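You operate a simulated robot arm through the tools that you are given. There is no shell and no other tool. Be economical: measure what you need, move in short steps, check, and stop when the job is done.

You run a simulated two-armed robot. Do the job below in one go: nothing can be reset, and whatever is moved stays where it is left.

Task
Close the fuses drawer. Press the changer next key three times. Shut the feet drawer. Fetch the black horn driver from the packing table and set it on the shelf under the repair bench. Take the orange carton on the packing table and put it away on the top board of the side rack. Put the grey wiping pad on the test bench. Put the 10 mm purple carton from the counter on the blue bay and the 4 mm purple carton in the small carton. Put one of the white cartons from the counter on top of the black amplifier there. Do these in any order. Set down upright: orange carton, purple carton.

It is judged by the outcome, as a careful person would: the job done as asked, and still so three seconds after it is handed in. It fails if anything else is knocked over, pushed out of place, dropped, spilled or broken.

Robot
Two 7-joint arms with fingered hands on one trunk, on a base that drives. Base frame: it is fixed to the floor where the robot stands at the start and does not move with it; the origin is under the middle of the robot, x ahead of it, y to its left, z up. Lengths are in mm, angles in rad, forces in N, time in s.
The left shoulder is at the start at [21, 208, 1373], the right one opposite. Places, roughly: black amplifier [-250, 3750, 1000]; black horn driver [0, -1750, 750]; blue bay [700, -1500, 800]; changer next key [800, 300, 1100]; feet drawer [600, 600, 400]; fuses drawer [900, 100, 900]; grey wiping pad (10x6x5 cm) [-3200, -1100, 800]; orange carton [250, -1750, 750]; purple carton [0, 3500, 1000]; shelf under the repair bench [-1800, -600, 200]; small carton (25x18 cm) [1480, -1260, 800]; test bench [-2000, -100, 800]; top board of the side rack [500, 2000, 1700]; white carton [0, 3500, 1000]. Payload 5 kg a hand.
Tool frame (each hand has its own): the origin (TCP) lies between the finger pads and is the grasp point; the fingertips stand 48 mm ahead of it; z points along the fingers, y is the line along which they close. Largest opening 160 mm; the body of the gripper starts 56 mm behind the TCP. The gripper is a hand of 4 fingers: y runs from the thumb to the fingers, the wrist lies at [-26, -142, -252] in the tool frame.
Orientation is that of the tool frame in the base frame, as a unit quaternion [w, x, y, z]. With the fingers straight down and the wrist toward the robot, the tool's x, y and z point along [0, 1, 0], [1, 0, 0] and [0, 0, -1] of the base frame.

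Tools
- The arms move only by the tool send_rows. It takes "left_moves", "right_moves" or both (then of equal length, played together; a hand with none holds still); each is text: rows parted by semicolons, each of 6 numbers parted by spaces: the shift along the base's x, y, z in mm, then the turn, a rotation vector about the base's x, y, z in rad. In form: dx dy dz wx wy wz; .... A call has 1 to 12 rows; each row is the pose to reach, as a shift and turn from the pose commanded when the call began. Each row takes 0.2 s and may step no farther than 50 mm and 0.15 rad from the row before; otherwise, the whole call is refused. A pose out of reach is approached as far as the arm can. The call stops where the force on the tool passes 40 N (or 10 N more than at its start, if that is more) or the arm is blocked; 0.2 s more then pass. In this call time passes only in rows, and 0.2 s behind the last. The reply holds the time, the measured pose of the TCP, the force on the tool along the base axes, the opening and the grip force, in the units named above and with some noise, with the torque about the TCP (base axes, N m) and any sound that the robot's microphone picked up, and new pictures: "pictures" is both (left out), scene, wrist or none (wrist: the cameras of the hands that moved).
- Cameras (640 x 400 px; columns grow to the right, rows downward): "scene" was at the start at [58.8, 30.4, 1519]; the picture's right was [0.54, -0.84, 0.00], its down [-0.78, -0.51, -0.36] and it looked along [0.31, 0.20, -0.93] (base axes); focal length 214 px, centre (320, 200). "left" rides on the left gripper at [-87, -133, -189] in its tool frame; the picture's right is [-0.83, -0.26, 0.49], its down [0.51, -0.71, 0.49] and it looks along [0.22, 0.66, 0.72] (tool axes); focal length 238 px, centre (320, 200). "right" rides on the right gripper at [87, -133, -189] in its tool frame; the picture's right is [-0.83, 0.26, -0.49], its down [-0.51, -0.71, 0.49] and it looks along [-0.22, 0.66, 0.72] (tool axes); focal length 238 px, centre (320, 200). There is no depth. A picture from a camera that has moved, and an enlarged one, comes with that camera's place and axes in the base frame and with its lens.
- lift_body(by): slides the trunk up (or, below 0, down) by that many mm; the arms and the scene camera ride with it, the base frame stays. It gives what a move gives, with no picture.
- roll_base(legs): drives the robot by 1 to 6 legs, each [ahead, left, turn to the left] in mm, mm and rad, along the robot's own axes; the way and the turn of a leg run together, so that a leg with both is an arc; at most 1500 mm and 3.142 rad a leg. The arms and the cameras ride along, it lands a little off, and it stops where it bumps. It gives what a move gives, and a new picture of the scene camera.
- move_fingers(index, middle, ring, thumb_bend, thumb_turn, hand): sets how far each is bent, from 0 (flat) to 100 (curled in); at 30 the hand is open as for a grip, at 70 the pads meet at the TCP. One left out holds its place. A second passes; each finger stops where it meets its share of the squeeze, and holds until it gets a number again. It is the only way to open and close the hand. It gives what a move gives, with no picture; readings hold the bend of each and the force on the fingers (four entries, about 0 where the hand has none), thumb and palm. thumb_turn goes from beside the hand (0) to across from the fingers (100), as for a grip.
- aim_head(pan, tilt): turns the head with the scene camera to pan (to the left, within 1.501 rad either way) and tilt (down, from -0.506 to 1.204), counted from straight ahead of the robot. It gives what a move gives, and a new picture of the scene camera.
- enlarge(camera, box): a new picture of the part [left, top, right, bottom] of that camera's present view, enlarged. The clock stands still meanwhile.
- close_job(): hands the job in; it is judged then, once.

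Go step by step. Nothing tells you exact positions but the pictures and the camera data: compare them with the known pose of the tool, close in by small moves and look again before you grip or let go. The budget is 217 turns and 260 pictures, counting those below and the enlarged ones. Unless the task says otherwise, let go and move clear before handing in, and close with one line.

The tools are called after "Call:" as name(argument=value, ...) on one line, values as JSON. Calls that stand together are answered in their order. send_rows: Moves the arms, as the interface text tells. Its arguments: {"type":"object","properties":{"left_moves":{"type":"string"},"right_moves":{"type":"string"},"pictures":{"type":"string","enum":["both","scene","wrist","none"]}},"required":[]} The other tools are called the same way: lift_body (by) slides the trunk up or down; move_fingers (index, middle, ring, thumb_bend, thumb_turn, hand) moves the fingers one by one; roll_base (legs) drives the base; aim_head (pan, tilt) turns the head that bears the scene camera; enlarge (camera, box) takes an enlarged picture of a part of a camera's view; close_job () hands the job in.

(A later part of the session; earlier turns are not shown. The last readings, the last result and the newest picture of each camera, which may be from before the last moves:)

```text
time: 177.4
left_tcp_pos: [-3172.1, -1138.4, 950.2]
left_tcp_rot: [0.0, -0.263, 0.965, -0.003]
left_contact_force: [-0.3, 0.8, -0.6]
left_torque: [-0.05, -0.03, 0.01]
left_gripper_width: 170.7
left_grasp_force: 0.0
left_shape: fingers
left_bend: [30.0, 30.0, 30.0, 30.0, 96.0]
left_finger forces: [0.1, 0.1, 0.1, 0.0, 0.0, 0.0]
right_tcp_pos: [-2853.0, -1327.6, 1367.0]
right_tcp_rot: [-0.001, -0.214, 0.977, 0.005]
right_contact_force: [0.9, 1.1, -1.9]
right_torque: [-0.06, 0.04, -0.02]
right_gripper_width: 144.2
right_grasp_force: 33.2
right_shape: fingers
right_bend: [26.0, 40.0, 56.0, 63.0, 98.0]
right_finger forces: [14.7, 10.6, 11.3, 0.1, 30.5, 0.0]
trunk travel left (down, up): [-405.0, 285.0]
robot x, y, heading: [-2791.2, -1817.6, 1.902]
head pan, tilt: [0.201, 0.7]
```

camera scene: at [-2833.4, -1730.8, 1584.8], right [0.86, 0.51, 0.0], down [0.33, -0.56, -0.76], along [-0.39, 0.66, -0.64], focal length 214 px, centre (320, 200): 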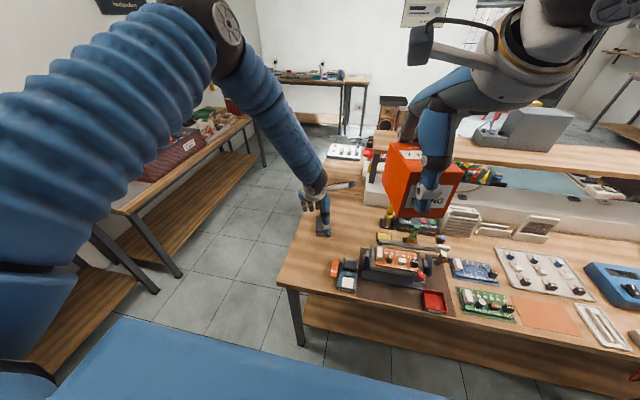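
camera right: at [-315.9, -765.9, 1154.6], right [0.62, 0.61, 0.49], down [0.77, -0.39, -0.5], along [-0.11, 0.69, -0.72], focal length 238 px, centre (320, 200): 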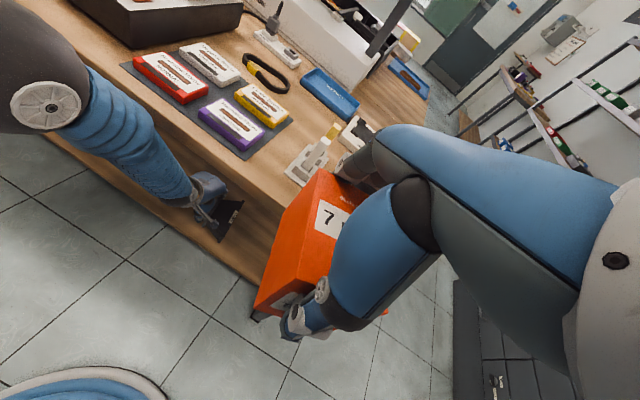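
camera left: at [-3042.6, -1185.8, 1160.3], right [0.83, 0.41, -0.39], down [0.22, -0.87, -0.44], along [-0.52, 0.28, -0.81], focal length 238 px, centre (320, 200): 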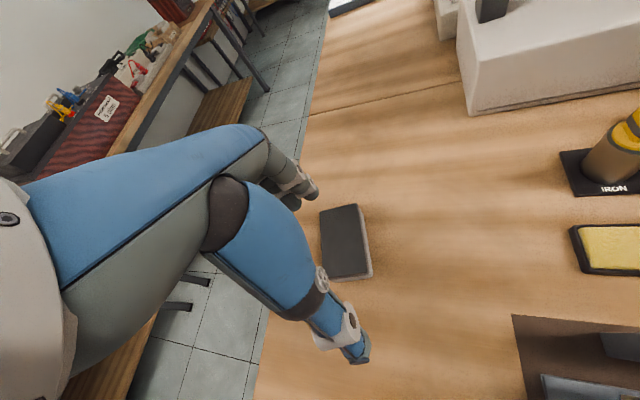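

It settled correctly. I'll lower more and verify alignment.

Call:
send_rows(left_moves="0 0 -30 0 0 0; 0 0 -50 0 0 0", pictures="wrist")

Call:
enlarge(camera="scene", box=[250, 160, 410, 260])

```text
time: 178.0
left_tcp_pos: [-3170.8, -1137.8, 900.2]
left_tcp_rot: [0.0, -0.263, 0.965, -0.002]
left_contact_force: [0.1, 0.5, 1.2]
left_torque: [-0.09, 0.0, 0.0]
left_gripper_width: 170.5
left_grasp_force: 0.0
left_shape: fingers
left_bend: [30.0, 30.0, 30.0, 30.0, 96.0]
left_finger forces: [0.1, 0.0, 0.1, 0.0, 0.1, 0.1]
right_tcp_pos: [-2852.5, -1328.0, 1368.5]
right_tcp_rot: [-0.001, -0.214, 0.977, 0.005]
right_contact_force: [0.7, 0.1, -1.6]
right_torque: [0.0, 0.02, -0.02]
right_gripper_width: 144.2
right_grasp_force: 33.7
right_shape: fingers
right_bend: [26.0, 40.0, 56.0, 63.0, 98.0]
right_finger forces: [14.6, 10.7, 11.3, 0.1, 30.5, 0.0]
trunk travel left (down, up): [-405.0, 285.0]
robot x, y, heading: [-2791.9, -1812.3, 1.902]
head pan, tilt: [0.201, 0.7]
camera left: at [-3029.7, -1208.0, 1091.4], right [0.85, 0.2, -0.49], down [-0.07, -0.87, -0.49], along [-0.52, 0.45, -0.73], focal length 238 px, centre (320, 200)
```

left: 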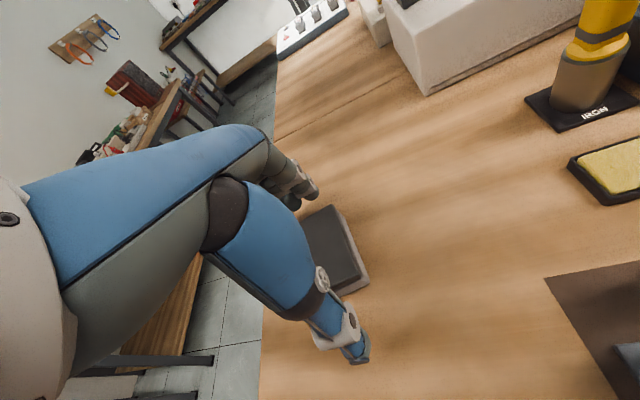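

```text
4.00 times, centred on (330, 210) of scene
camera zoom: at [-2833.3, -1731.2, 1584.8], right [0.86, 0.51, 0.0], down [0.33, -0.56, -0.76], along [-0.39, 0.66, -0.64], focal length 858 px, centre (280, 160)
```

zoom: 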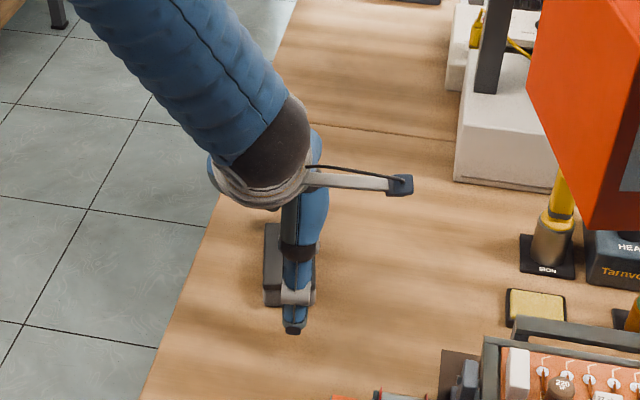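

The pad is centred under the hand. I'll descend and grip it lengthwise.

Call:
send_rows(left_moves="0 0 -20 0 0 0; 0 0 -36 0 0 0", pictures="none")

Call:
move_fingers(hand="left", index=70, middle=70, ring=70, thumb_bend=70)

Call:
send_rows(left_moves="0 0 20 0 0 0; 0 0 40 0 0 0; 0 0 80 0 0 0", pictures="wrist")

```text
time: 178.6
left_tcp_pos: [-3171.2, -1139.4, 867.5]
left_tcp_rot: [0.0, -0.264, 0.965, 0.001]
left_contact_force: [0.4, -2.9, 16.4]
left_torque: [1.25, 1.11, 0.11]
left_gripper_width: 170.5
left_grasp_force: 8.5
left_shape: fingers
left_bend: [30.0, 30.0, 30.0, 30.0, 96.0]
left_finger forces: [0.1, 16.7, 0.1, 0.1, 0.1, 0.0]
right_tcp_pos: [-2851.3, -1330.3, 1368.8]
right_tcp_rot: [-0.002, -0.213, 0.977, 0.006]
right_contact_force: [0.4, -0.4, -1.3]
right_torque: [0.05, 0.09, -0.01]
right_gripper_width: 143.9
right_grasp_force: 34.1
right_shape: fingers
right_bend: [26.0, 40.0, 56.0, 63.0, 98.0]
right_finger forces: [14.6, 10.8, 11.4, 0.0, 30.4, 0.0]
trunk travel left (down, up): [-405.0, 285.0]
robot x, y, heading: [-2787.8, -1815.8, 1.9]
head pan, tilt: [0.201, 0.7]
```

```text
time: 179.1
left_tcp_pos: [-3174.8, -1131.8, 873.6]
left_tcp_rot: [0.0, -0.266, 0.964, 0.005]
left_contact_force: [0.6, -2.7, 19.0]
left_torque: [0.9, 0.91, 0.05]
left_gripper_width: 105.9
left_grasp_force: 36.4
left_shape: fingers
left_bend: [33.0, 40.0, 70.0, 58.0, 99.0]
left_finger forces: [15.6, 30.7, 0.0, 0.0, 26.7, 0.0]
right_tcp_pos: [-2852.7, -1329.2, 1368.2]
right_tcp_rot: [-0.001, -0.214, 0.977, 0.005]
right_contact_force: [-0.4, 0.2, -2.6]
right_torque: [-0.05, 0.01, 0.05]
right_gripper_width: 143.9
right_grasp_force: 33.6
right_shape: fingers
right_bend: [26.0, 40.0, 56.0, 63.0, 98.0]
right_finger forces: [14.6, 10.7, 11.3, 0.1, 30.5, 0.0]
trunk travel left (down, up): [-405.0, 285.0]
robot x, y, heading: [-2791.2, -1813.3, 1.904]
head pan, tilt: [0.201, 0.7]
stopped (left hand): the force on the tool passed its limit at 43 N (the readings are from after the stop); the commanded pose is now the measured one
```

```text
time: 179.9
left_tcp_pos: [-3171.8, -1135.3, 950.0]
left_tcp_rot: [0.0, -0.265, 0.964, 0.002]
left_contact_force: [1.3, -2.4, -2.6]
left_torque: [0.23, 0.1, 0.04]
left_gripper_width: 105.6
left_grasp_force: 24.1
left_shape: fingers
left_bend: [31.0, 40.0, 70.0, 59.0, 99.0]
left_finger forces: [14.5, 9.5, 0.0, 0.0, 23.9, 0.0]
right_tcp_pos: [-2852.4, -1328.7, 1368.5]
right_tcp_rot: [-0.002, -0.213, 0.977, 0.004]
right_contact_force: [0.2, -1.5, -1.5]
right_torque: [0.08, -0.01, 0.0]
right_gripper_width: 144.0
right_grasp_force: 33.1
right_shape: fingers
right_bend: [26.0, 40.0, 56.0, 63.0, 98.0]
right_finger forces: [14.6, 10.6, 11.3, 0.0, 30.5, 0.0]
trunk travel left (down, up): [-405.0, 285.0]
robot x, y, heading: [-2790.8, -1813.8, 1.905]
head pan, tilt: [0.201, 0.7]
camera left: at [-3030.0, -1206.3, 1139.9], right [0.85, 0.21, -0.49], down [-0.07, -0.87, -0.49], along [-0.52, 0.46, -0.72], focal length 238 px, centre (320, 200)
```

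left: 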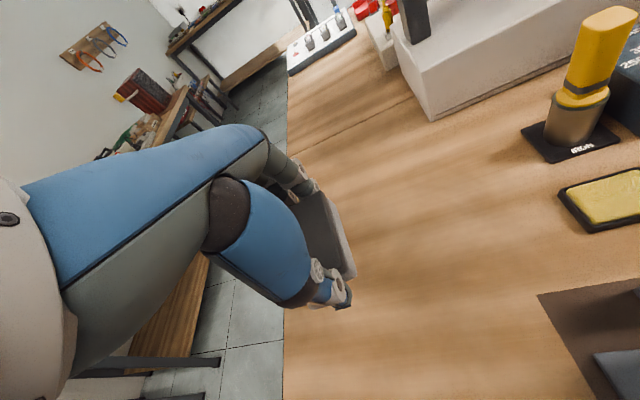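

The pad is held. I'll raise and draw it in, then drive around into the gap west of the bench to reach the test bench half behind the seam.

Call:
send_rows(left_moves="0 0 45 0 0 0; 0 0 90 0 0 0; 0 0 135 0 0 0; 0 0 180 0 0 0; 0 -10 220 0 0 0; 9 -54 225 0 0 0; 18 -98 225 0 0 0; 28 -142 225 0 0 0; 37 -186 225 0 0 0; 46 -230 225 0 0 0; 56 -266 225 0 0 0", pictures="none")

Call:
roll_base(legs=[[0, 765, 0], [690, 0, 0], [0, 0, -1.0]])

Call:
aim_head(pan=0.1, tilt=0.7)

```text
time: 182.3
left_tcp_pos: [-3118.3, -1402.2, 1175.2]
left_tcp_rot: [0.001, -0.265, 0.964, 0.004]
left_contact_force: [0.3, -0.8, -0.2]
left_torque: [0.03, 0.07, 0.02]
left_gripper_width: 105.2
left_grasp_force: 23.6
left_shape: fingers
left_bend: [31.0, 40.0, 70.0, 60.0, 99.0]
left_finger forces: [13.8, 9.5, 0.0, 0.1, 23.1, 0.0]
left hand out of reach, approached as far as the arm can: row 7
right_tcp_pos: [-2851.6, -1328.9, 1368.7]
right_tcp_rot: [0.0, -0.213, 0.977, 0.006]
right_contact_force: [0.1, -0.1, -1.1]
right_torque: [0.07, 0.01, 0.0]
right_gripper_width: 144.1
right_grasp_force: 33.3
right_shape: fingers
right_bend: [26.0, 40.0, 56.0, 63.0, 98.0]
right_finger forces: [14.6, 10.8, 11.3, 0.0, 30.4, 0.0]
trunk travel left (down, up): [-405.0, 285.0]
robot x, y, heading: [-2784.8, -1812.8, 1.9]
head pan, tilt: [0.201, 0.7]
```

```text
time: 192.3
left_tcp_pos: [-3571.4, -905.8, 1174.2]
left_tcp_rot: [0.003, 0.226, 0.974, 0.003]
left_contact_force: [1.1, -0.4, -0.4]
left_torque: [-0.02, 0.05, 0.01]
left_gripper_width: 105.2
left_grasp_force: 23.3
left_shape: fingers
left_bend: [31.0, 40.0, 70.0, 60.0, 99.0]
left_finger forces: [13.8, 9.5, 0.1, 0.0, 23.1, 0.0]
right_tcp_pos: [-3365.6, -1087.2, 1367.5]
right_tcp_rot: [0.002, 0.278, 0.961, 0.005]
right_contact_force: [0.2, 0.1, -1.5]
right_torque: [0.01, 0.01, 0.02]
right_gripper_width: 143.6
right_grasp_force: 32.9
right_shape: fingers
right_bend: [26.0, 40.0, 56.0, 63.0, 98.0]
right_finger forces: [14.3, 10.7, 11.3, 0.1, 29.7, 0.1]
trunk travel left (down, up): [-405.0, 285.0]
robot x, y, heading: [-3736.6, -1405.3, 0.91]
head pan, tilt: [0.201, 0.7]
camera scene: at [-3692.0, -1324.5, 1584.8], right [0.9, -0.44, 0.0], down [-0.29, -0.58, -0.76], along [0.34, 0.69, -0.64], focal length 214 px, centre (320, 200)
```

scene: 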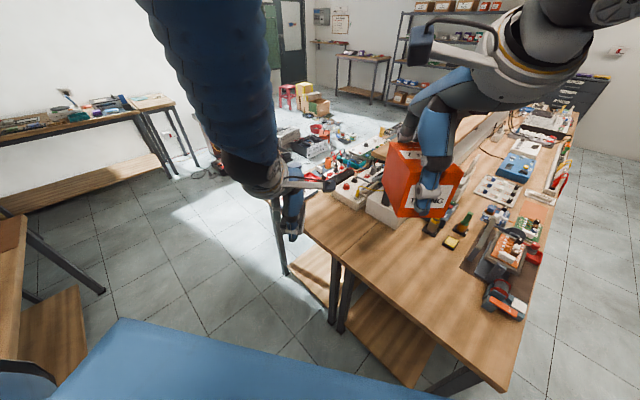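

```text
time: 193.0
left_tcp_pos: [-3570.2, -906.2, 1173.8]
left_tcp_rot: [0.001, 0.226, 0.974, 0.001]
left_contact_force: [0.0, 0.2, -0.5]
left_torque: [-0.01, 0.02, 0.02]
left_gripper_width: 105.3
left_grasp_force: 23.3
left_shape: fingers
left_bend: [31.0, 40.0, 70.0, 60.0, 99.0]
left_finger forces: [13.9, 9.4, 0.0, 0.0, 23.1, 0.0]
right_tcp_pos: [-3365.9, -1087.4, 1368.1]
right_tcp_rot: [0.001, 0.277, 0.961, 0.005]
right_contact_force: [0.8, -1.0, -1.9]
right_torque: [0.0, 0.02, -0.01]
right_gripper_width: 143.7
right_grasp_force: 32.9
right_shape: fingers
right_bend: [26.0, 40.0, 56.0, 63.0, 98.0]
right_finger forces: [14.2, 10.7, 11.4, 0.0, 29.6, 0.1]
trunk travel left (down, up): [-405.0, 285.0]
robot x, y, heading: [-3736.3, -1407.9, 0.915]
head pan, tilt: [0.099, 0.7]
camera scene: at [-3684.6, -1328.6, 1584.8], right [0.85, -0.53, 0.0], down [-0.34, -0.55, -0.76], along [0.41, 0.65, -0.64], focal length 214 px, centre (320, 200)
```

scene: 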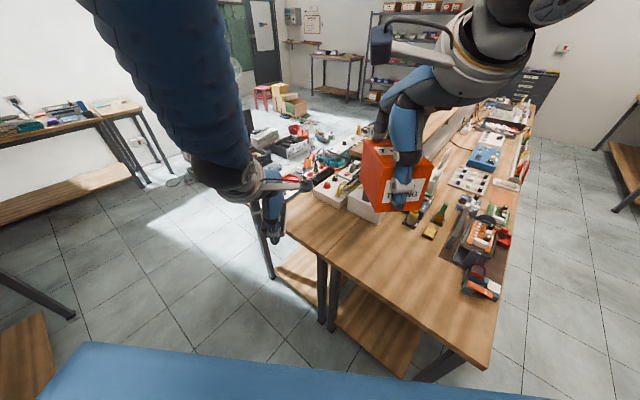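

I'm in the gap. I'll zoom in on the near end of the test bench to check for free space.

Call:
enlarge(camera="scene", box=[240, 150, 400, 280])

Call:
enlarge(camera="left", box=[0, 0, 640, 400])

```text
3.08 times, centred on (320, 215) of scene
camera zoom: at [-3684.6, -1328.6, 1584.8], right [0.85, -0.53, 0.0], down [-0.34, -0.55, -0.76], along [0.41, 0.65, -0.64], focal length 660 px, centre (320, 154)
```

zoom: 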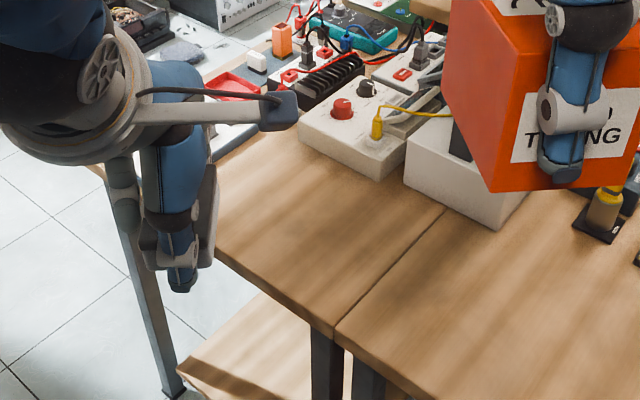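

```text
1.00 times, centred on (320, 200) of left (not enlarged: the box is as wide or as high as the picture)
camera zoom: at [-3552.7, -1064.1, 1363.9], right [0.64, -0.6, -0.49], down [-0.76, -0.41, -0.5], along [0.1, 0.69, -0.72], focal length 238 px, centre (320, 200)
```

zoom: 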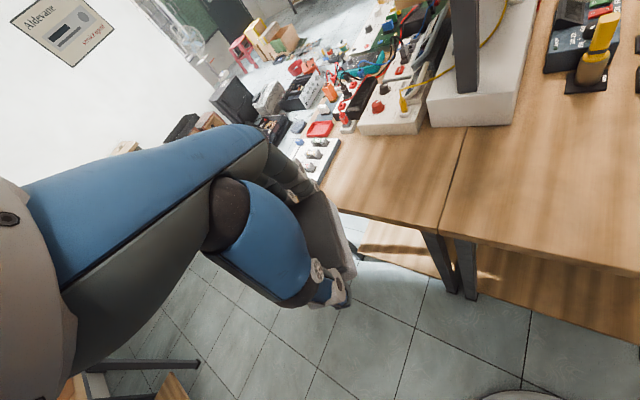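

There is clear wood on the test bench's near end. I'll carry the pad over (−3310, −695) and lower it.

Call:
send_rows(left_moves="37 30 0 0 0 0; 74 60 0 0 0 0; 111 90 0 0 0 0; 149 121 0 0 0 0; 186 151 0 0 0 0; 223 181 0 0 0 0; 260 211 0 0 0 0; 260 211 -45 0 0 0; 260 211 -90 0 0 0; 260 211 -135 0 0 0; 260 211 -180 0 0 0; 260 211 -225 0 0 0", pictures="none")

Call:
send_rows(left_moves="0 0 -20 0 0 0; 0 0 -35 0 0 0", pictures="both")

```text
time: 195.6
left_tcp_pos: [-3307.9, -694.0, 949.8]
left_tcp_rot: [0.002, 0.226, 0.974, 0.002]
left_contact_force: [0.5, 1.9, 2.0]
left_torque: [-0.16, 0.17, -0.03]
left_gripper_width: 104.5
left_grasp_force: 22.7
left_shape: fingers
left_bend: [31.0, 40.0, 70.0, 60.0, 99.0]
left_finger forces: [13.5, 9.0, 0.0, 0.1, 22.4, 0.0]
left hand out of reach, approached as far as the arm can: row 4
right_tcp_pos: [-3363.3, -1086.3, 1367.7]
right_tcp_rot: [0.001, 0.277, 0.961, 0.005]
right_contact_force: [1.1, -0.6, -2.8]
right_torque: [-0.04, 0.12, 0.01]
right_gripper_width: 143.6
right_grasp_force: 33.4
right_shape: fingers
right_bend: [26.0, 40.0, 56.0, 63.0, 98.0]
right_finger forces: [14.3, 10.6, 11.3, 0.0, 29.8, 0.0]
trunk travel left (down, up): [-405.0, 285.0]
robot x, y, heading: [-3739.3, -1409.9, 0.91]
head pan, tilt: [0.099, 0.7]
```

```text
time: 196.2
left_tcp_pos: [-3310.1, -694.2, 915.1]
left_tcp_rot: [0.002, 0.226, 0.974, 0.003]
left_contact_force: [0.1, 0.8, 0.3]
left_torque: [-0.07, 0.07, -0.01]
left_gripper_width: 104.8
left_grasp_force: 22.5
left_shape: fingers
left_bend: [31.0, 40.0, 70.0, 60.0, 99.0]
left_finger forces: [13.5, 9.1, 0.0, 0.0, 22.3, 0.1]
right_tcp_pos: [-3365.3, -1088.1, 1367.8]
right_tcp_rot: [0.001, 0.277, 0.961, 0.005]
right_contact_force: [0.8, 0.2, -2.3]
right_torque: [0.0, 0.05, 0.02]
right_gripper_width: 143.7
right_grasp_force: 33.6
right_shape: fingers
right_bend: [26.0, 40.0, 56.0, 63.0, 98.0]
right_finger forces: [14.3, 10.6, 11.4, 0.1, 29.8, 0.0]
trunk travel left (down, up): [-405.0, 285.0]
robot x, y, heading: [-3738.1, -1409.9, 0.908]
head pan, tilt: [0.099, 0.7]
camera scene: at [-3684.3, -1328.3, 1584.8], right [0.85, -0.53, 0.0], down [-0.34, -0.55, -0.76], along [0.41, 0.65, -0.64], focal length 214 px, centre (320, 200)
camera left: at [-3291.6, -852.9, 1104.9], right [0.64, -0.6, -0.49], down [-0.76, -0.41, -0.5], along [0.1, 0.69, -0.72], focal length 238 px, centre (320, 200)
```

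scene: 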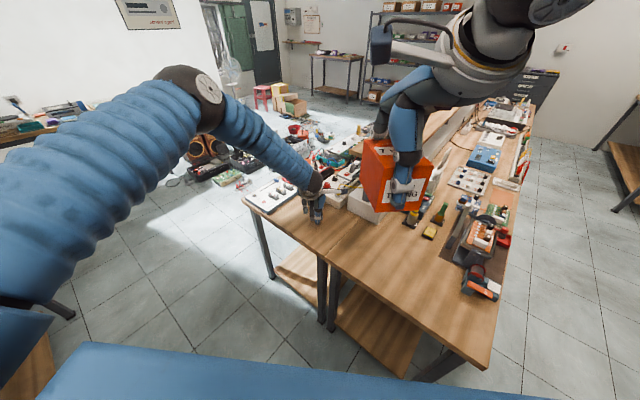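
left: 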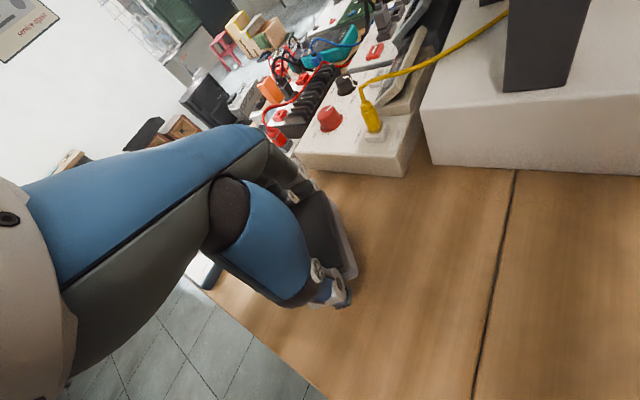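

The far fingers are close to the white box, so I'll shift 38 mm back along the bench edge before lowering.

Call:
send_rows(left_moves="6 -19 0 0 0 0; 12 -38 -5 0 0 0; 12 -38 -25 0 0 0; 12 -38 -33 0 0 0; 12 -38 -38 0 0 0", pictures="wrist")

```text
time: 197.4
left_tcp_pos: [-3299.0, -732.9, 875.3]
left_tcp_rot: [0.002, 0.225, 0.974, 0.002]
left_contact_force: [0.0, 0.1, -0.4]
left_torque: [-0.03, -0.02, 0.0]
left_gripper_width: 104.6
left_grasp_force: 22.4
left_shape: fingers
left_bend: [31.0, 40.0, 70.0, 60.0, 99.0]
left_finger forces: [13.4, 9.1, 0.0, 0.1, 22.4, 0.0]
right_tcp_pos: [-3365.0, -1087.8, 1366.8]
right_tcp_rot: [0.002, 0.277, 0.961, 0.005]
right_contact_force: [-0.2, -0.1, -2.6]
right_torque: [-0.03, 0.03, 0.03]
right_gripper_width: 144.0
right_grasp_force: 33.1
right_shape: fingers
right_bend: [26.0, 40.0, 56.0, 63.0, 98.0]
right_finger forces: [14.3, 10.5, 11.4, 0.0, 29.8, 0.1]
trunk travel left (down, up): [-405.0, 285.0]
robot x, y, heading: [-3739.2, -1406.1, 0.91]
head pan, tilt: [0.099, 0.7]
camera left: at [-3280.5, -890.5, 1065.1], right [0.64, -0.6, -0.49], down [-0.76, -0.41, -0.5], along [0.1, 0.69, -0.72], focal length 238 px, centre (320, 200)
```

left: 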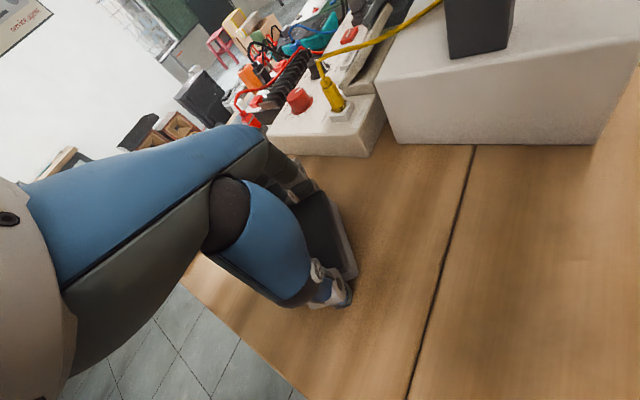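

Call:
send_rows(left_moves="0 0 -4 0 0 0; 0 0 -7 0 0 0; 0 0 -10 0 0 0; 0 0 -12 0 0 0", pictures="none")

```text
time: 198.3
left_tcp_pos: [-3295.4, -730.8, 874.2]
left_tcp_rot: [0.005, 0.225, 0.974, 0.006]
left_contact_force: [-4.8, -4.8, 21.8]
left_torque: [0.4, 0.33, 0.15]
left_gripper_width: 105.0
left_grasp_force: 35.5
left_shape: fingers
left_bend: [31.0, 40.0, 70.0, 60.0, 99.0]
left_finger forces: [11.3, 28.6, 0.1, 0.0, 32.3, 0.0]
right_tcp_pos: [-3365.8, -1087.4, 1366.8]
right_tcp_rot: [0.001, 0.278, 0.961, 0.005]
right_contact_force: [1.8, 0.6, -3.2]
right_torque: [-0.1, 0.07, 0.03]
right_gripper_width: 143.9
right_grasp_force: 33.5
right_shape: fingers
right_bend: [26.0, 40.0, 56.0, 63.0, 98.0]
right_finger forces: [14.3, 10.5, 11.3, 0.1, 29.9, 0.0]
trunk travel left (down, up): [-405.0, 285.0]
robot x, y, heading: [-3736.6, -1407.6, 0.907]
head pan, tilt: [0.099, 0.7]
stopped in row 4 (left hand): the force on the tool passed its limit at 43 N (the readings are from after the stop); the commanded pose is now the measured one
```

It's resting on the bench. I'll release and rise.

Call:
move_fingers(hand="left", index=30, middle=30, ring=30, thumb_bend=30)

Call:
send_rows(left_moves="0 0 30 0 0 0; 0 0 70 0 0 0; 0 0 115 0 0 0; 0 0 160 0 0 0; 0 0 205 0 0 0; 0 0 250 0 0 0; -30 -20 290 0 0 0; -65 -45 300 0 0 0; -100 -70 300 0 0 0; -135 -95 300 0 0 0", pictures="both")

```text
time: 199.3
left_tcp_pos: [-3297.2, -730.6, 870.4]
left_tcp_rot: [0.004, 0.225, 0.974, 0.005]
left_contact_force: [0.6, 0.0, -0.1]
left_torque: [-0.02, 0.02, -0.01]
left_gripper_width: 170.4
left_grasp_force: 0.0
left_shape: fingers
left_bend: [30.0, 30.0, 30.0, 30.0, 96.0]
left_finger forces: [0.0, 0.1, 0.0, 0.0, 0.0, 0.0]
right_tcp_pos: [-3365.0, -1087.1, 1367.8]
right_tcp_rot: [0.001, 0.277, 0.961, 0.005]
right_contact_force: [0.5, -0.6, -2.4]
right_torque: [0.05, -0.02, 0.01]
right_gripper_width: 143.6
right_grasp_force: 33.3
right_shape: fingers
right_bend: [26.0, 40.0, 56.0, 63.0, 98.0]
right_finger forces: [14.2, 10.6, 11.4, 0.1, 29.9, 0.0]
trunk travel left (down, up): [-405.0, 285.0]
robot x, y, heading: [-3737.5, -1407.8, 0.915]
head pan, tilt: [0.099, 0.7]
```

```text
refused: row 7 steps farther than a row can; nothing moved
```

Call:
send_rows(left_moves="0 0 30 0 0 0; 0 0 70 0 0 0; 0 0 115 0 0 0; 0 0 160 0 0 0; 0 0 205 0 0 0; 0 0 250 0 0 0; -25 -15 285 0 0 0; -60 -40 300 0 0 0; -95 -70 300 0 0 0; -130 -98 300 0 0 0", pictures="both")

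```text
time: 201.5
left_tcp_pos: [-3426.7, -830.4, 1170.8]
left_tcp_rot: [0.005, 0.225, 0.974, 0.006]
left_contact_force: [-0.6, -1.2, 0.4]
left_torque: [0.06, -0.03, -0.01]
left_gripper_width: 170.7
left_grasp_force: 0.1
left_shape: fingers
left_bend: [30.0, 30.0, 30.0, 30.0, 96.0]
left_finger forces: [0.1, 0.1, 0.1, 0.0, 0.0, 0.1]
right_tcp_pos: [-3366.7, -1088.7, 1367.9]
right_tcp_rot: [0.003, 0.277, 0.961, 0.006]
right_contact_force: [-1.0, -0.2, -1.8]
right_torque: [0.07, -0.09, -0.04]
right_gripper_width: 143.7
right_grasp_force: 32.8
right_shape: fingers
right_bend: [26.0, 40.0, 56.0, 63.0, 98.0]
right_finger forces: [14.3, 10.5, 11.4, 0.1, 29.8, 0.0]
trunk travel left (down, up): [-405.0, 285.0]
robot x, y, heading: [-3736.8, -1407.5, 0.913]
head pan, tilt: [0.099, 0.7]
camera scene: at [-3686.6, -1330.2, 1585.0], right [0.85, -0.53, 0.0], down [-0.34, -0.54, -0.77], along [0.41, 0.65, -0.64], focal length 214 px, centre (320, 200)
camera left: at [-3410.0, -989.2, 1360.5], right [0.64, -0.59, -0.48], down [-0.76, -0.41, -0.5], along [0.1, 0.69, -0.72], focal length 238 px, centre (320, 200)
```

scene: 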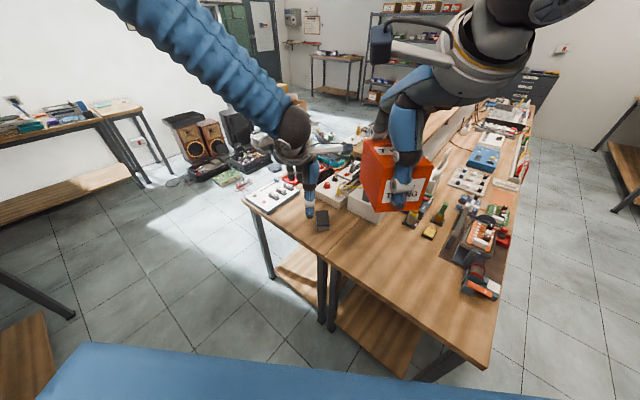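
left: 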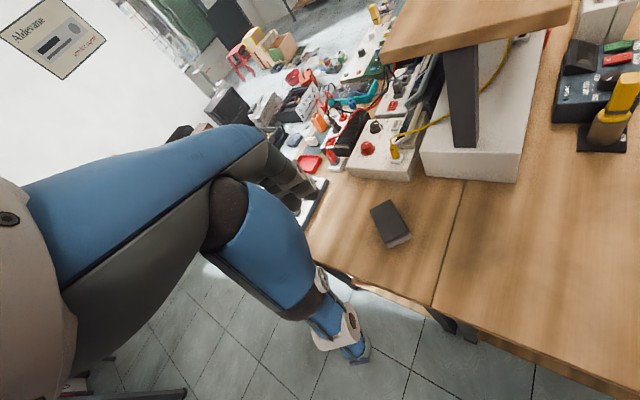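

The pad is on the test bench side of the seam. Now the orange carton: I'll drive back out of the gap and east along the aisle.

Call:
roll_base(legs=[[-375, -614, 0], [0, 0, -0.6], [1300, 0, 0]])

Call:
aim_head(pan=0, tilt=0.4)

```text
time: 213.2
left_tcp_pos: [-1655.5, -1413.3, 1170.6]
left_tcp_rot: [0.006, 0.51, 0.86, 0.004]
left_contact_force: [0.4, 0.3, -0.8]
left_torque: [0.0, 0.0, 0.01]
left_gripper_width: 170.4
left_grasp_force: 0.0
left_shape: fingers
left_bend: [30.0, 30.0, 30.0, 30.0, 96.0]
left_finger forces: [0.0, 0.0, 0.0, 0.1, 0.1, 0.1]
right_tcp_pos: [-1757.8, -1658.5, 1367.9]
right_tcp_rot: [0.003, 0.557, 0.831, 0.004]
right_contact_force: [-0.4, 0.4, -2.8]
right_torque: [0.01, 0.03, 0.0]
right_gripper_width: 143.7
right_grasp_force: 33.0
right_shape: fingers
right_bend: [26.0, 40.0, 56.0, 63.0, 98.0]
right_finger forces: [14.2, 10.6, 11.4, 0.0, 29.5, 0.0]
trunk travel left (down, up): [-405.0, 285.0]
robot x, y, heading: [-2246.3, -1702.5, 0.29]
head pan, tilt: [0.099, 0.7]
camera scene: at [-2156.9, -1669.1, 1584.8], right [0.38, -0.92, 0.0], down [-0.6, -0.25, -0.76], along [0.71, 0.29, -0.64], focal length 214 px, centre (320, 200)
```

scene: 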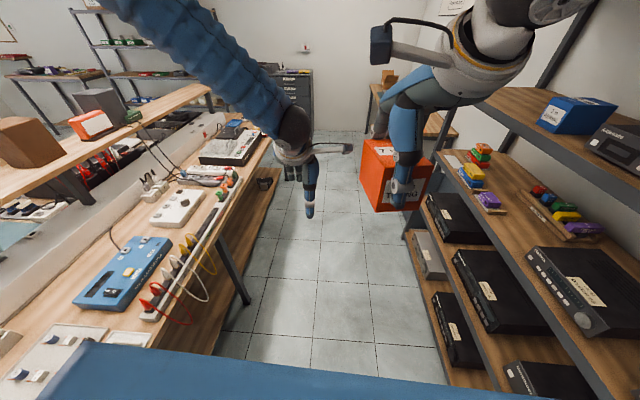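

```text
time: 213.9
left_tcp_pos: [-1656.6, -1412.1, 1169.0]
left_tcp_rot: [0.005, 0.511, 0.86, 0.004]
left_contact_force: [0.2, -0.1, -0.1]
left_torque: [0.05, -0.02, -0.02]
left_gripper_width: 170.4
left_grasp_force: 0.0
left_shape: fingers
left_bend: [30.0, 30.0, 30.0, 30.0, 96.0]
left_finger forces: [0.0, 0.1, 0.0, 0.0, 0.0, 0.0]
right_tcp_pos: [-1758.0, -1658.1, 1368.4]
right_tcp_rot: [0.003, 0.556, 0.831, 0.005]
right_contact_force: [-0.5, 0.0, -2.4]
right_torque: [-0.02, -0.01, -0.01]
right_gripper_width: 143.7
right_grasp_force: 33.1
right_shape: fingers
right_bend: [26.0, 40.0, 56.0, 63.0, 98.0]
right_finger forces: [14.1, 10.7, 11.3, 0.0, 29.5, 0.1]
trunk travel left (down, up): [-405.0, 285.0]
robot x, y, heading: [-2243.8, -1704.2, 0.291]
head pan, tilt: [0.0, 0.4]
camera scene: at [-2147.1, -1674.9, 1611.6], right [0.29, -0.96, 0.0], down [-0.37, -0.11, -0.92], along [0.88, 0.27, -0.39], focal length 214 px, centre (320, 200)
```

scene: 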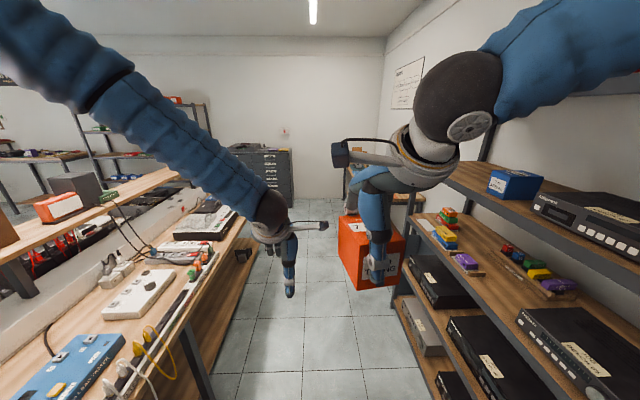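

The way east is clear. I'll continue out of the aisle, turn north and drive up the corridor past the cabinet.

Call:
roll_base(legs=[[1400, 35, 0], [1400, 35, 0], [0, 0, 1.59]])

Call:
aim_head(pan=0, tilt=0.4)

```text
time: 231.4
left_tcp_pos: [102.4, -245.5, 1171.2]
left_tcp_rot: [0.001, -0.264, 0.964, 0.007]
left_contact_force: [0.6, -0.3, 0.5]
left_torque: [0.0, -0.03, 0.01]
left_gripper_width: 170.3
left_grasp_force: 0.0
left_shape: fingers
left_bend: [30.0, 30.0, 30.0, 30.0, 96.0]
left_finger forces: [0.1, 0.1, 0.1, 0.0, 0.0, 0.0]
right_tcp_pos: [351.0, -338.3, 1367.4]
right_tcp_rot: [-0.001, -0.21, 0.978, 0.004]
right_contact_force: [-0.4, -0.2, -2.0]
right_torque: [0.0, 0.0, -0.01]
right_gripper_width: 143.2
right_grasp_force: 32.2
right_shape: fingers
right_bend: [26.0, 40.0, 56.0, 63.0, 98.0]
right_finger forces: [13.8, 10.4, 11.4, 0.0, 28.8, 0.0]
trunk travel left (down, up): [-405.0, 285.0]
robot x, y, heading: [415.5, -822.8, 1.892]
head pan, tilt: [0.0, 0.4]
camera scene: at [381.0, -727.4, 1611.7], right [0.95, 0.32, 0.0], down [0.13, -0.37, -0.92], along [-0.3, 0.87, -0.39], focal length 214 px, centre (320, 200)
```

scene: 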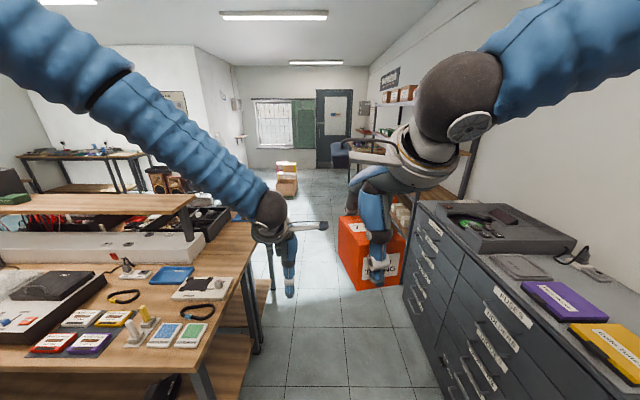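

```text
time: 232.0
left_tcp_pos: [102.2, -245.0, 1169.6]
left_tcp_rot: [0.002, -0.264, 0.964, 0.007]
left_contact_force: [0.1, -0.9, 0.3]
left_torque: [0.04, -0.02, -0.02]
left_gripper_width: 170.4
left_grasp_force: 0.0
left_shape: fingers
left_bend: [30.0, 30.0, 30.0, 30.0, 96.0]
left_finger forces: [0.0, 0.0, 0.0, 0.1, 0.1, 0.1]
right_tcp_pos: [350.6, -337.2, 1367.4]
right_tcp_rot: [-0.001, -0.21, 0.978, 0.005]
right_contact_force: [-0.6, -0.4, -1.7]
right_torque: [0.02, -0.04, -0.02]
right_gripper_width: 143.2
right_grasp_force: 31.9
right_shape: fingers
right_bend: [26.0, 40.0, 56.0, 63.0, 98.0]
right_finger forces: [13.8, 10.4, 11.5, 0.0, 28.8, 0.1]
trunk travel left (down, up): [-405.0, 285.0]
robot x, y, heading: [411.8, -823.4, 1.897]
head pan, tilt: [0.0, 0.4]
camera scene: at [381.0, -727.4, 1611.7], right [0.95, 0.32, 0.0], down [0.13, -0.37, -0.92], along [-0.3, 0.87, -0.39], focal length 214 px, centre (320, 200)
```

scene: 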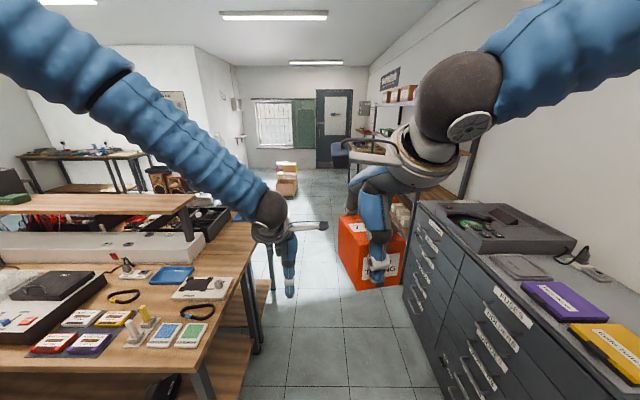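

The corridor is clear. I'll drive north to beside the side rack.

Call:
roll_base(legs=[[1300, 0, 0], [1200, -40, 0]])

Call:
aim_head(pan=-1.0, tilt=0.1)

```text
time: 244.2
left_tcp_pos: [-666.4, 2139.6, 1169.5]
left_tcp_rot: [0.001, -0.263, 0.965, 0.007]
left_contact_force: [0.2, -0.3, -1.0]
left_torque: [0.0, 0.02, -0.01]
left_gripper_width: 170.9
left_grasp_force: 0.0
left_shape: fingers
left_bend: [30.0, 30.0, 30.0, 30.0, 96.0]
left_finger forces: [0.0, 0.0, 0.0, 0.0, 0.0, 0.1]
right_tcp_pos: [-417.5, 2046.9, 1367.8]
right_tcp_rot: [-0.001, -0.208, 0.978, 0.005]
right_contact_force: [-0.1, 0.8, -2.1]
right_torque: [-0.01, -0.01, 0.01]
right_gripper_width: 143.0
right_grasp_force: 32.3
right_shape: fingers
right_bend: [26.0, 40.0, 56.0, 63.0, 98.0]
right_finger forces: [13.9, 10.5, 11.4, 0.0, 28.7, 0.1]
trunk travel left (down, up): [-405.0, 285.0]
robot x, y, heading: [-354.9, 1557.4, 1.896]
head pan, tilt: [0.0, 0.4]
camera scene: at [-387.4, 1657.1, 1611.7], right [0.95, 0.32, 0.0], down [0.12, -0.37, -0.92], along [-0.29, 0.87, -0.39], focal length 214 px, centre (320, 200)
```

scene: 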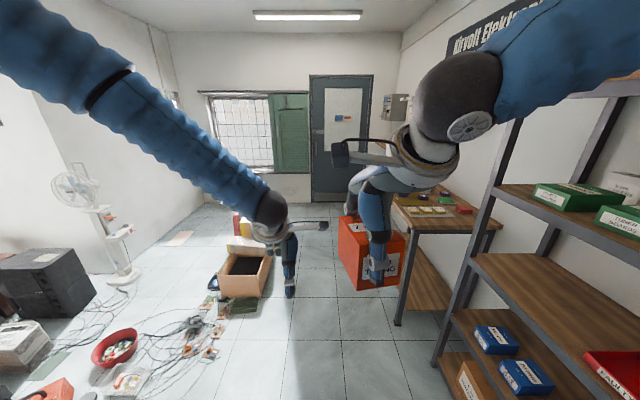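

```text
time: 245.5
left_tcp_pos: [-666.6, 2140.6, 1169.7]
left_tcp_rot: [0.001, -0.262, 0.965, 0.006]
left_contact_force: [-0.1, 0.8, -0.6]
left_torque: [0.0, -0.02, 0.02]
left_gripper_width: 170.4
left_grasp_force: 0.0
left_shape: fingers
left_bend: [30.0, 30.0, 30.0, 30.0, 96.0]
left_finger forces: [0.0, 0.1, 0.1, 0.0, 0.0, 0.0]
right_tcp_pos: [-415.9, 2046.2, 1368.8]
right_tcp_rot: [-0.001, -0.209, 0.978, 0.006]
right_contact_force: [-0.5, 0.3, -2.0]
right_torque: [0.05, 0.01, -0.05]
right_gripper_width: 142.9
right_grasp_force: 32.1
right_shape: fingers
right_bend: [26.0, 40.0, 56.0, 63.0, 98.0]
right_finger forces: [14.0, 10.5, 11.4, 0.0, 28.8, 0.1]
trunk travel left (down, up): [-405.0, 285.0]
robot x, y, heading: [-359.2, 1559.6, 1.892]
head pan, tilt: [-1.0, 0.099]
camera scene: at [-300.3, 1640.8, 1639.6], right [0.78, -0.63, 0.0], down [-0.06, -0.08, -0.99], along [0.62, 0.78, -0.1], focal length 214 px, centre (320, 200)
```

scene: 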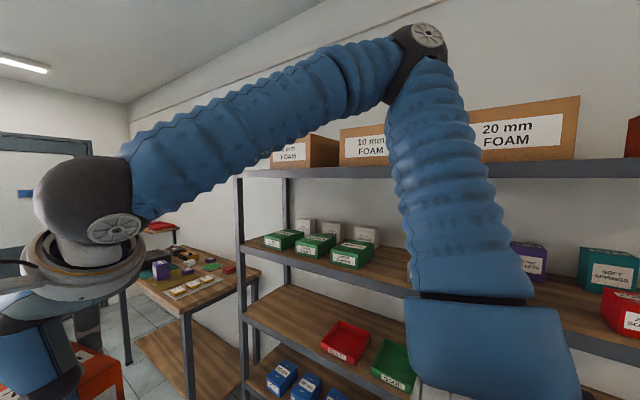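

The side rack's top board holds foam cartons. I'll turn to face the rack, raise the trunk and look for a free place on the top board.

Call:
roll_base(legs=[[0, 0, -1.58]])

Call:
lift_body(by=280)

Call:
aim_head(pan=0, tilt=0.15)

```text
time: 249.8
left_tcp_pos: [233.9, 1853.5, 1170.3]
left_tcp_rot: [0.005, 0.509, 0.861, 0.004]
left_contact_force: [-0.9, 0.4, -0.1]
left_torque: [-0.02, -0.01, 0.01]
left_gripper_width: 170.7
left_grasp_force: 0.0
left_shape: fingers
left_bend: [30.0, 30.0, 30.0, 30.0, 96.0]
left_finger forces: [0.0, 0.0, 0.0, 0.0, 0.0, 0.0]
right_tcp_pos: [132.3, 1606.5, 1366.4]
right_tcp_rot: [0.003, 0.555, 0.832, 0.004]
right_contact_force: [-0.8, 0.4, -1.5]
right_torque: [0.01, 0.01, -0.02]
right_gripper_width: 142.7
right_grasp_force: 32.2
right_shape: fingers
right_bend: [26.0, 40.0, 56.0, 63.0, 98.0]
right_finger forces: [13.7, 10.4, 11.5, 0.0, 28.0, 0.1]
trunk travel left (down, up): [-405.0, 285.0]
robot x, y, heading: [-354.2, 1560.9, 0.3]
head pan, tilt: [-1.0, 0.099]
camera scene: at [-274.1, 1502.3, 1639.6], right [-0.65, -0.76, 0.0], down [-0.08, 0.06, -0.99], along [0.76, -0.64, -0.1], focal length 214 px, centre (320, 200)
```

scene: 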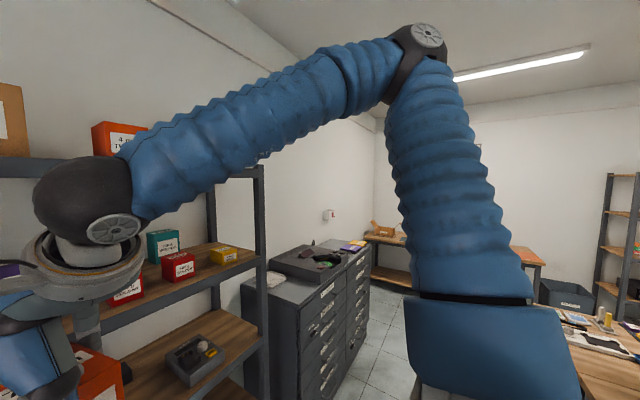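

```text
time: 252.6
left_tcp_pos: [233.4, 1854.1, 1449.1]
left_tcp_rot: [0.006, 0.509, 0.861, 0.003]
left_contact_force: [0.3, -0.2, 0.2]
left_torque: [0.01, -0.01, -0.04]
left_gripper_width: 170.6
left_grasp_force: 0.0
left_shape: fingers
left_bend: [30.0, 30.0, 30.0, 30.0, 96.0]
left_finger forces: [0.0, 0.0, 0.0, 0.0, 0.1, 0.0]
right_tcp_pos: [133.5, 1607.2, 1647.7]
right_tcp_rot: [0.003, 0.555, 0.832, 0.004]
right_contact_force: [-0.3, 0.0, -1.3]
right_torque: [0.04, 0.0, -0.01]
right_gripper_width: 142.8
right_grasp_force: 31.2
right_shape: fingers
right_bend: [26.0, 40.0, 56.0, 63.0, 98.0]
right_finger forces: [13.6, 10.3, 11.6, 0.0, 28.0, 0.1]
trunk travel left (down, up): [-685.0, 5.0]
robot x, y, heading: [-356.2, 1557.9, 0.3]
head pan, tilt: [-1.0, 0.099]
```

```text
time: 253.9
left_tcp_pos: [233.2, 1853.4, 1450.9]
left_tcp_rot: [0.006, 0.509, 0.861, 0.003]
left_contact_force: [1.1, -0.7, 0.1]
left_torque: [0.03, 0.02, 0.0]
left_gripper_width: 170.9
left_grasp_force: 0.1
left_shape: fingers
left_bend: [30.0, 30.0, 30.0, 30.0, 96.0]
left_finger forces: [0.0, 0.1, 0.1, 0.0, 0.1, 0.1]
right_tcp_pos: [132.6, 1607.0, 1647.9]
right_tcp_rot: [0.002, 0.555, 0.832, 0.004]
right_contact_force: [0.1, 0.4, -2.4]
right_torque: [-0.01, 0.03, 0.05]
right_gripper_width: 142.7
right_grasp_force: 31.3
right_shape: fingers
right_bend: [26.0, 40.0, 56.0, 63.0, 98.0]
right_finger forces: [13.6, 10.3, 11.5, 0.0, 28.0, 0.1]
trunk travel left (down, up): [-685.0, 5.0]
robot x, y, heading: [-354.3, 1558.4, 0.296]
head pan, tilt: [0.0, 0.15]
camera scene: at [-255.4, 1589.0, 1914.9], right [0.29, -0.96, 0.0], down [-0.14, -0.04, -0.99], along [0.95, 0.29, -0.15], focal length 214 px, centre (320, 200)
```

scene: 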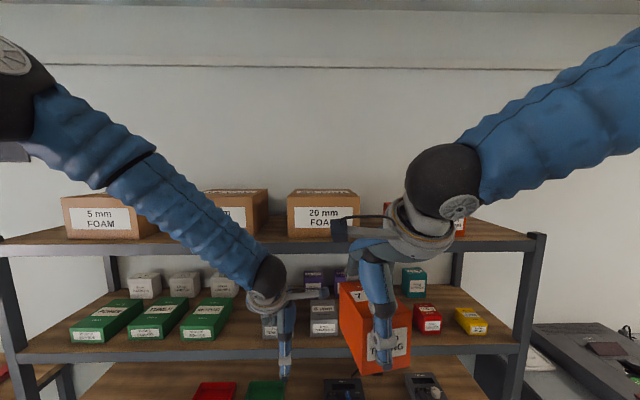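

The top board has foam cartons and orange tubing cartons behind my arm. I'll lower the right hand to see the free space.

Call:
send_rows(right_moves="0 0 -45 0 0 0; 0 0 -90 0 0 0; 0 0 -135 0 0 0; 0 0 -180 0 0 0; 0 0 -225 0 0 0; 0 0 -260 0 0 0", pictures="none")

Call:
enlarge(camera="scene", box=[250, 130, 560, 324])

```text
time: 255.3
left_tcp_pos: [232.4, 1854.6, 1449.3]
left_tcp_rot: [0.006, 0.509, 0.861, 0.003]
left_contact_force: [1.1, 0.3, -0.5]
left_torque: [-0.04, -0.01, -0.02]
left_gripper_width: 170.2
left_grasp_force: 0.0
left_shape: fingers
left_bend: [30.0, 30.0, 30.0, 30.0, 96.0]
left_finger forces: [0.2, 0.0, 0.0, 0.1, 0.0, 0.0]
right_tcp_pos: [134.6, 1609.3, 1386.1]
right_tcp_rot: [0.003, 0.555, 0.832, 0.004]
right_contact_force: [-0.3, 1.3, -1.8]
right_torque: [-0.01, 0.1, -0.02]
right_gripper_width: 142.6
right_grasp_force: 31.9
right_shape: fingers
right_bend: [26.0, 40.0, 57.0, 63.0, 98.0]
right_finger forces: [14.1, 10.3, 11.7, 0.1, 28.3, 0.0]
trunk travel left (down, up): [-685.0, 5.0]
robot x, y, heading: [-353.9, 1560.0, 0.299]
head pan, tilt: [0.0, 0.15]
```

```text
2.06 times, centred on (405, 227) of scene
camera zoom: at [-254.7, 1590.1, 1914.9], right [0.29, -0.96, 0.0], down [-0.14, -0.04, -0.99], along [0.95, 0.29, -0.15], focal length 442 px, centre (145, 144)
```

zoom: 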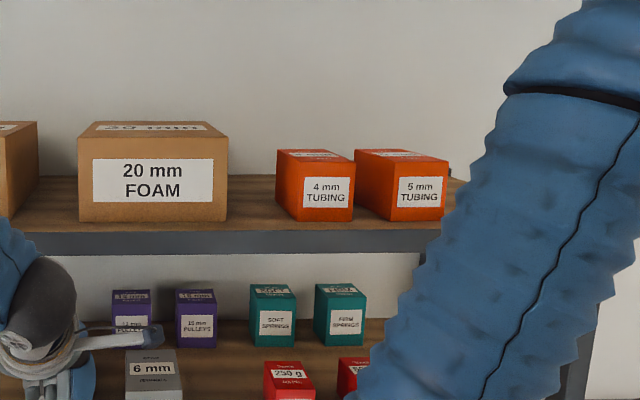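

The slot right of the 5 mm tubing carton is free (board top z≈1687). I'll shift the base right to line up and raise the carton above the board.

Call:
roll_base(legs=[[0, -450, 0]])

Call:
send_rows(right_moves="0 0 42 0 0 0; 0 0 84 0 0 0; 0 0 126 0 0 0; 0 0 168 0 0 0; 0 0 210 0 0 0; 0 0 252 0 0 0; 0 0 294 0 0 0; 0 0 336 0 0 0; 0 0 378 0 0 0; 0 0 415 0 0 0; 0 0 440 0 0 0", pictures="both")

```text
time: 258.0
left_tcp_pos: [364.3, 1425.7, 1449.7]
left_tcp_rot: [0.006, 0.508, 0.861, 0.003]
left_contact_force: [-0.8, 1.0, 0.5]
left_torque: [-0.06, -0.04, 0.02]
left_gripper_width: 170.5
left_grasp_force: 0.0
left_shape: fingers
left_bend: [30.0, 30.0, 30.0, 30.0, 96.0]
left_finger forces: [0.1, 0.0, 0.1, 0.0, 0.0, 0.0]
right_tcp_pos: [265.5, 1177.4, 1387.1]
right_tcp_rot: [0.004, 0.554, 0.832, 0.004]
right_contact_force: [-0.8, 1.4, -2.4]
right_torque: [-0.08, -0.04, -0.02]
right_gripper_width: 142.7
right_grasp_force: 31.7
right_shape: fingers
right_bend: [26.0, 40.0, 57.0, 63.0, 98.0]
right_finger forces: [14.1, 10.4, 11.7, 0.0, 28.2, 0.0]
trunk travel left (down, up): [-685.0, 5.0]
robot x, y, heading: [-221.4, 1127.3, 0.298]
head pan, tilt: [0.0, 0.15]
camera scene: at [-124.4, 1160.4, 1914.9], right [0.29, -0.96, 0.0], down [-0.14, -0.04, -0.99], along [0.95, 0.29, -0.15], focal length 214 px, centre (320, 200)
```

scene: 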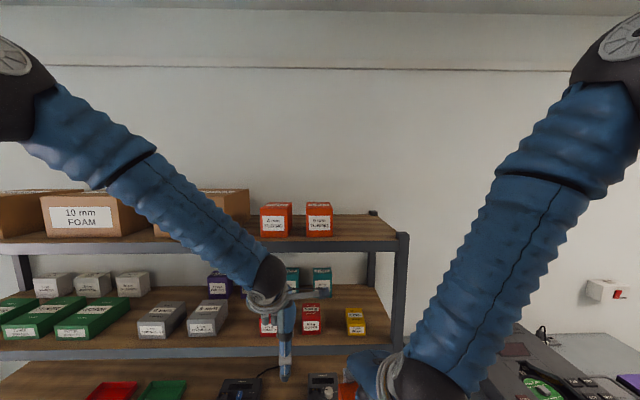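

```text
time: 260.4
left_tcp_pos: [364.1, 1422.4, 1450.2]
left_tcp_rot: [0.006, 0.509, 0.861, 0.004]
left_contact_force: [-0.1, -0.6, -1.0]
left_torque: [0.05, 0.02, 0.03]
left_gripper_width: 170.4
left_grasp_force: 0.1
left_shape: fingers
left_bend: [30.0, 30.0, 30.0, 30.0, 96.0]
left_finger forces: [0.1, 0.0, 0.0, 0.0, 0.0, 0.1]
right_tcp_pos: [263.0, 1176.3, 1828.2]
right_tcp_rot: [0.003, 0.555, 0.832, 0.004]
right_contact_force: [1.0, -0.1, -2.4]
right_torque: [0.03, 0.03, 0.0]
right_gripper_width: 142.4
right_grasp_force: 32.6
right_shape: fingers
right_bend: [26.0, 40.0, 57.0, 63.0, 98.0]
right_finger forces: [14.4, 10.6, 12.4, 0.0, 28.1, 0.0]
trunk travel left (down, up): [-685.0, 5.0]
robot x, y, heading: [-224.2, 1130.3, 0.299]
head pan, tilt: [0.0, 0.15]
camera scene: at [-123.9, 1158.1, 1914.9], right [0.29, -0.96, 0.0], down [-0.14, -0.04, -0.99], along [0.95, 0.29, -0.15], focal length 214 px, centre (320, 200)
camera right: at [108.4, 1204.3, 2015.2], right [0.56, -0.67, 0.49], down [-0.46, -0.74, -0.5], along [0.69, 0.05, -0.72], focal length 238 px, centre (320, 200)
```

scene: 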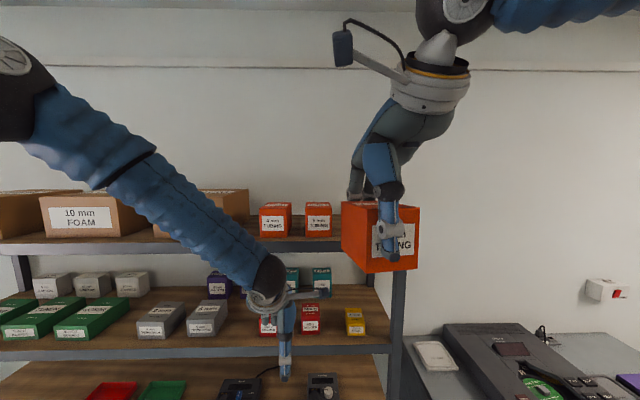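
right: 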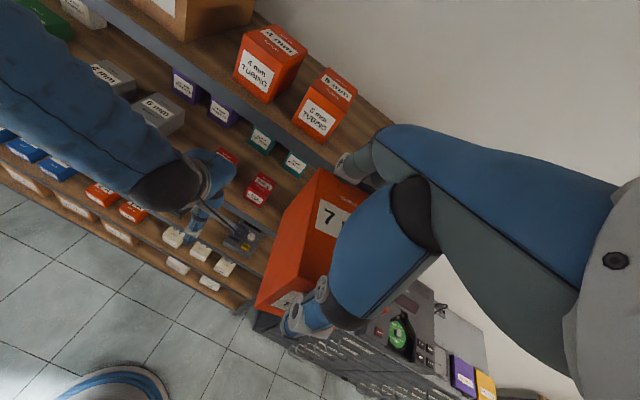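

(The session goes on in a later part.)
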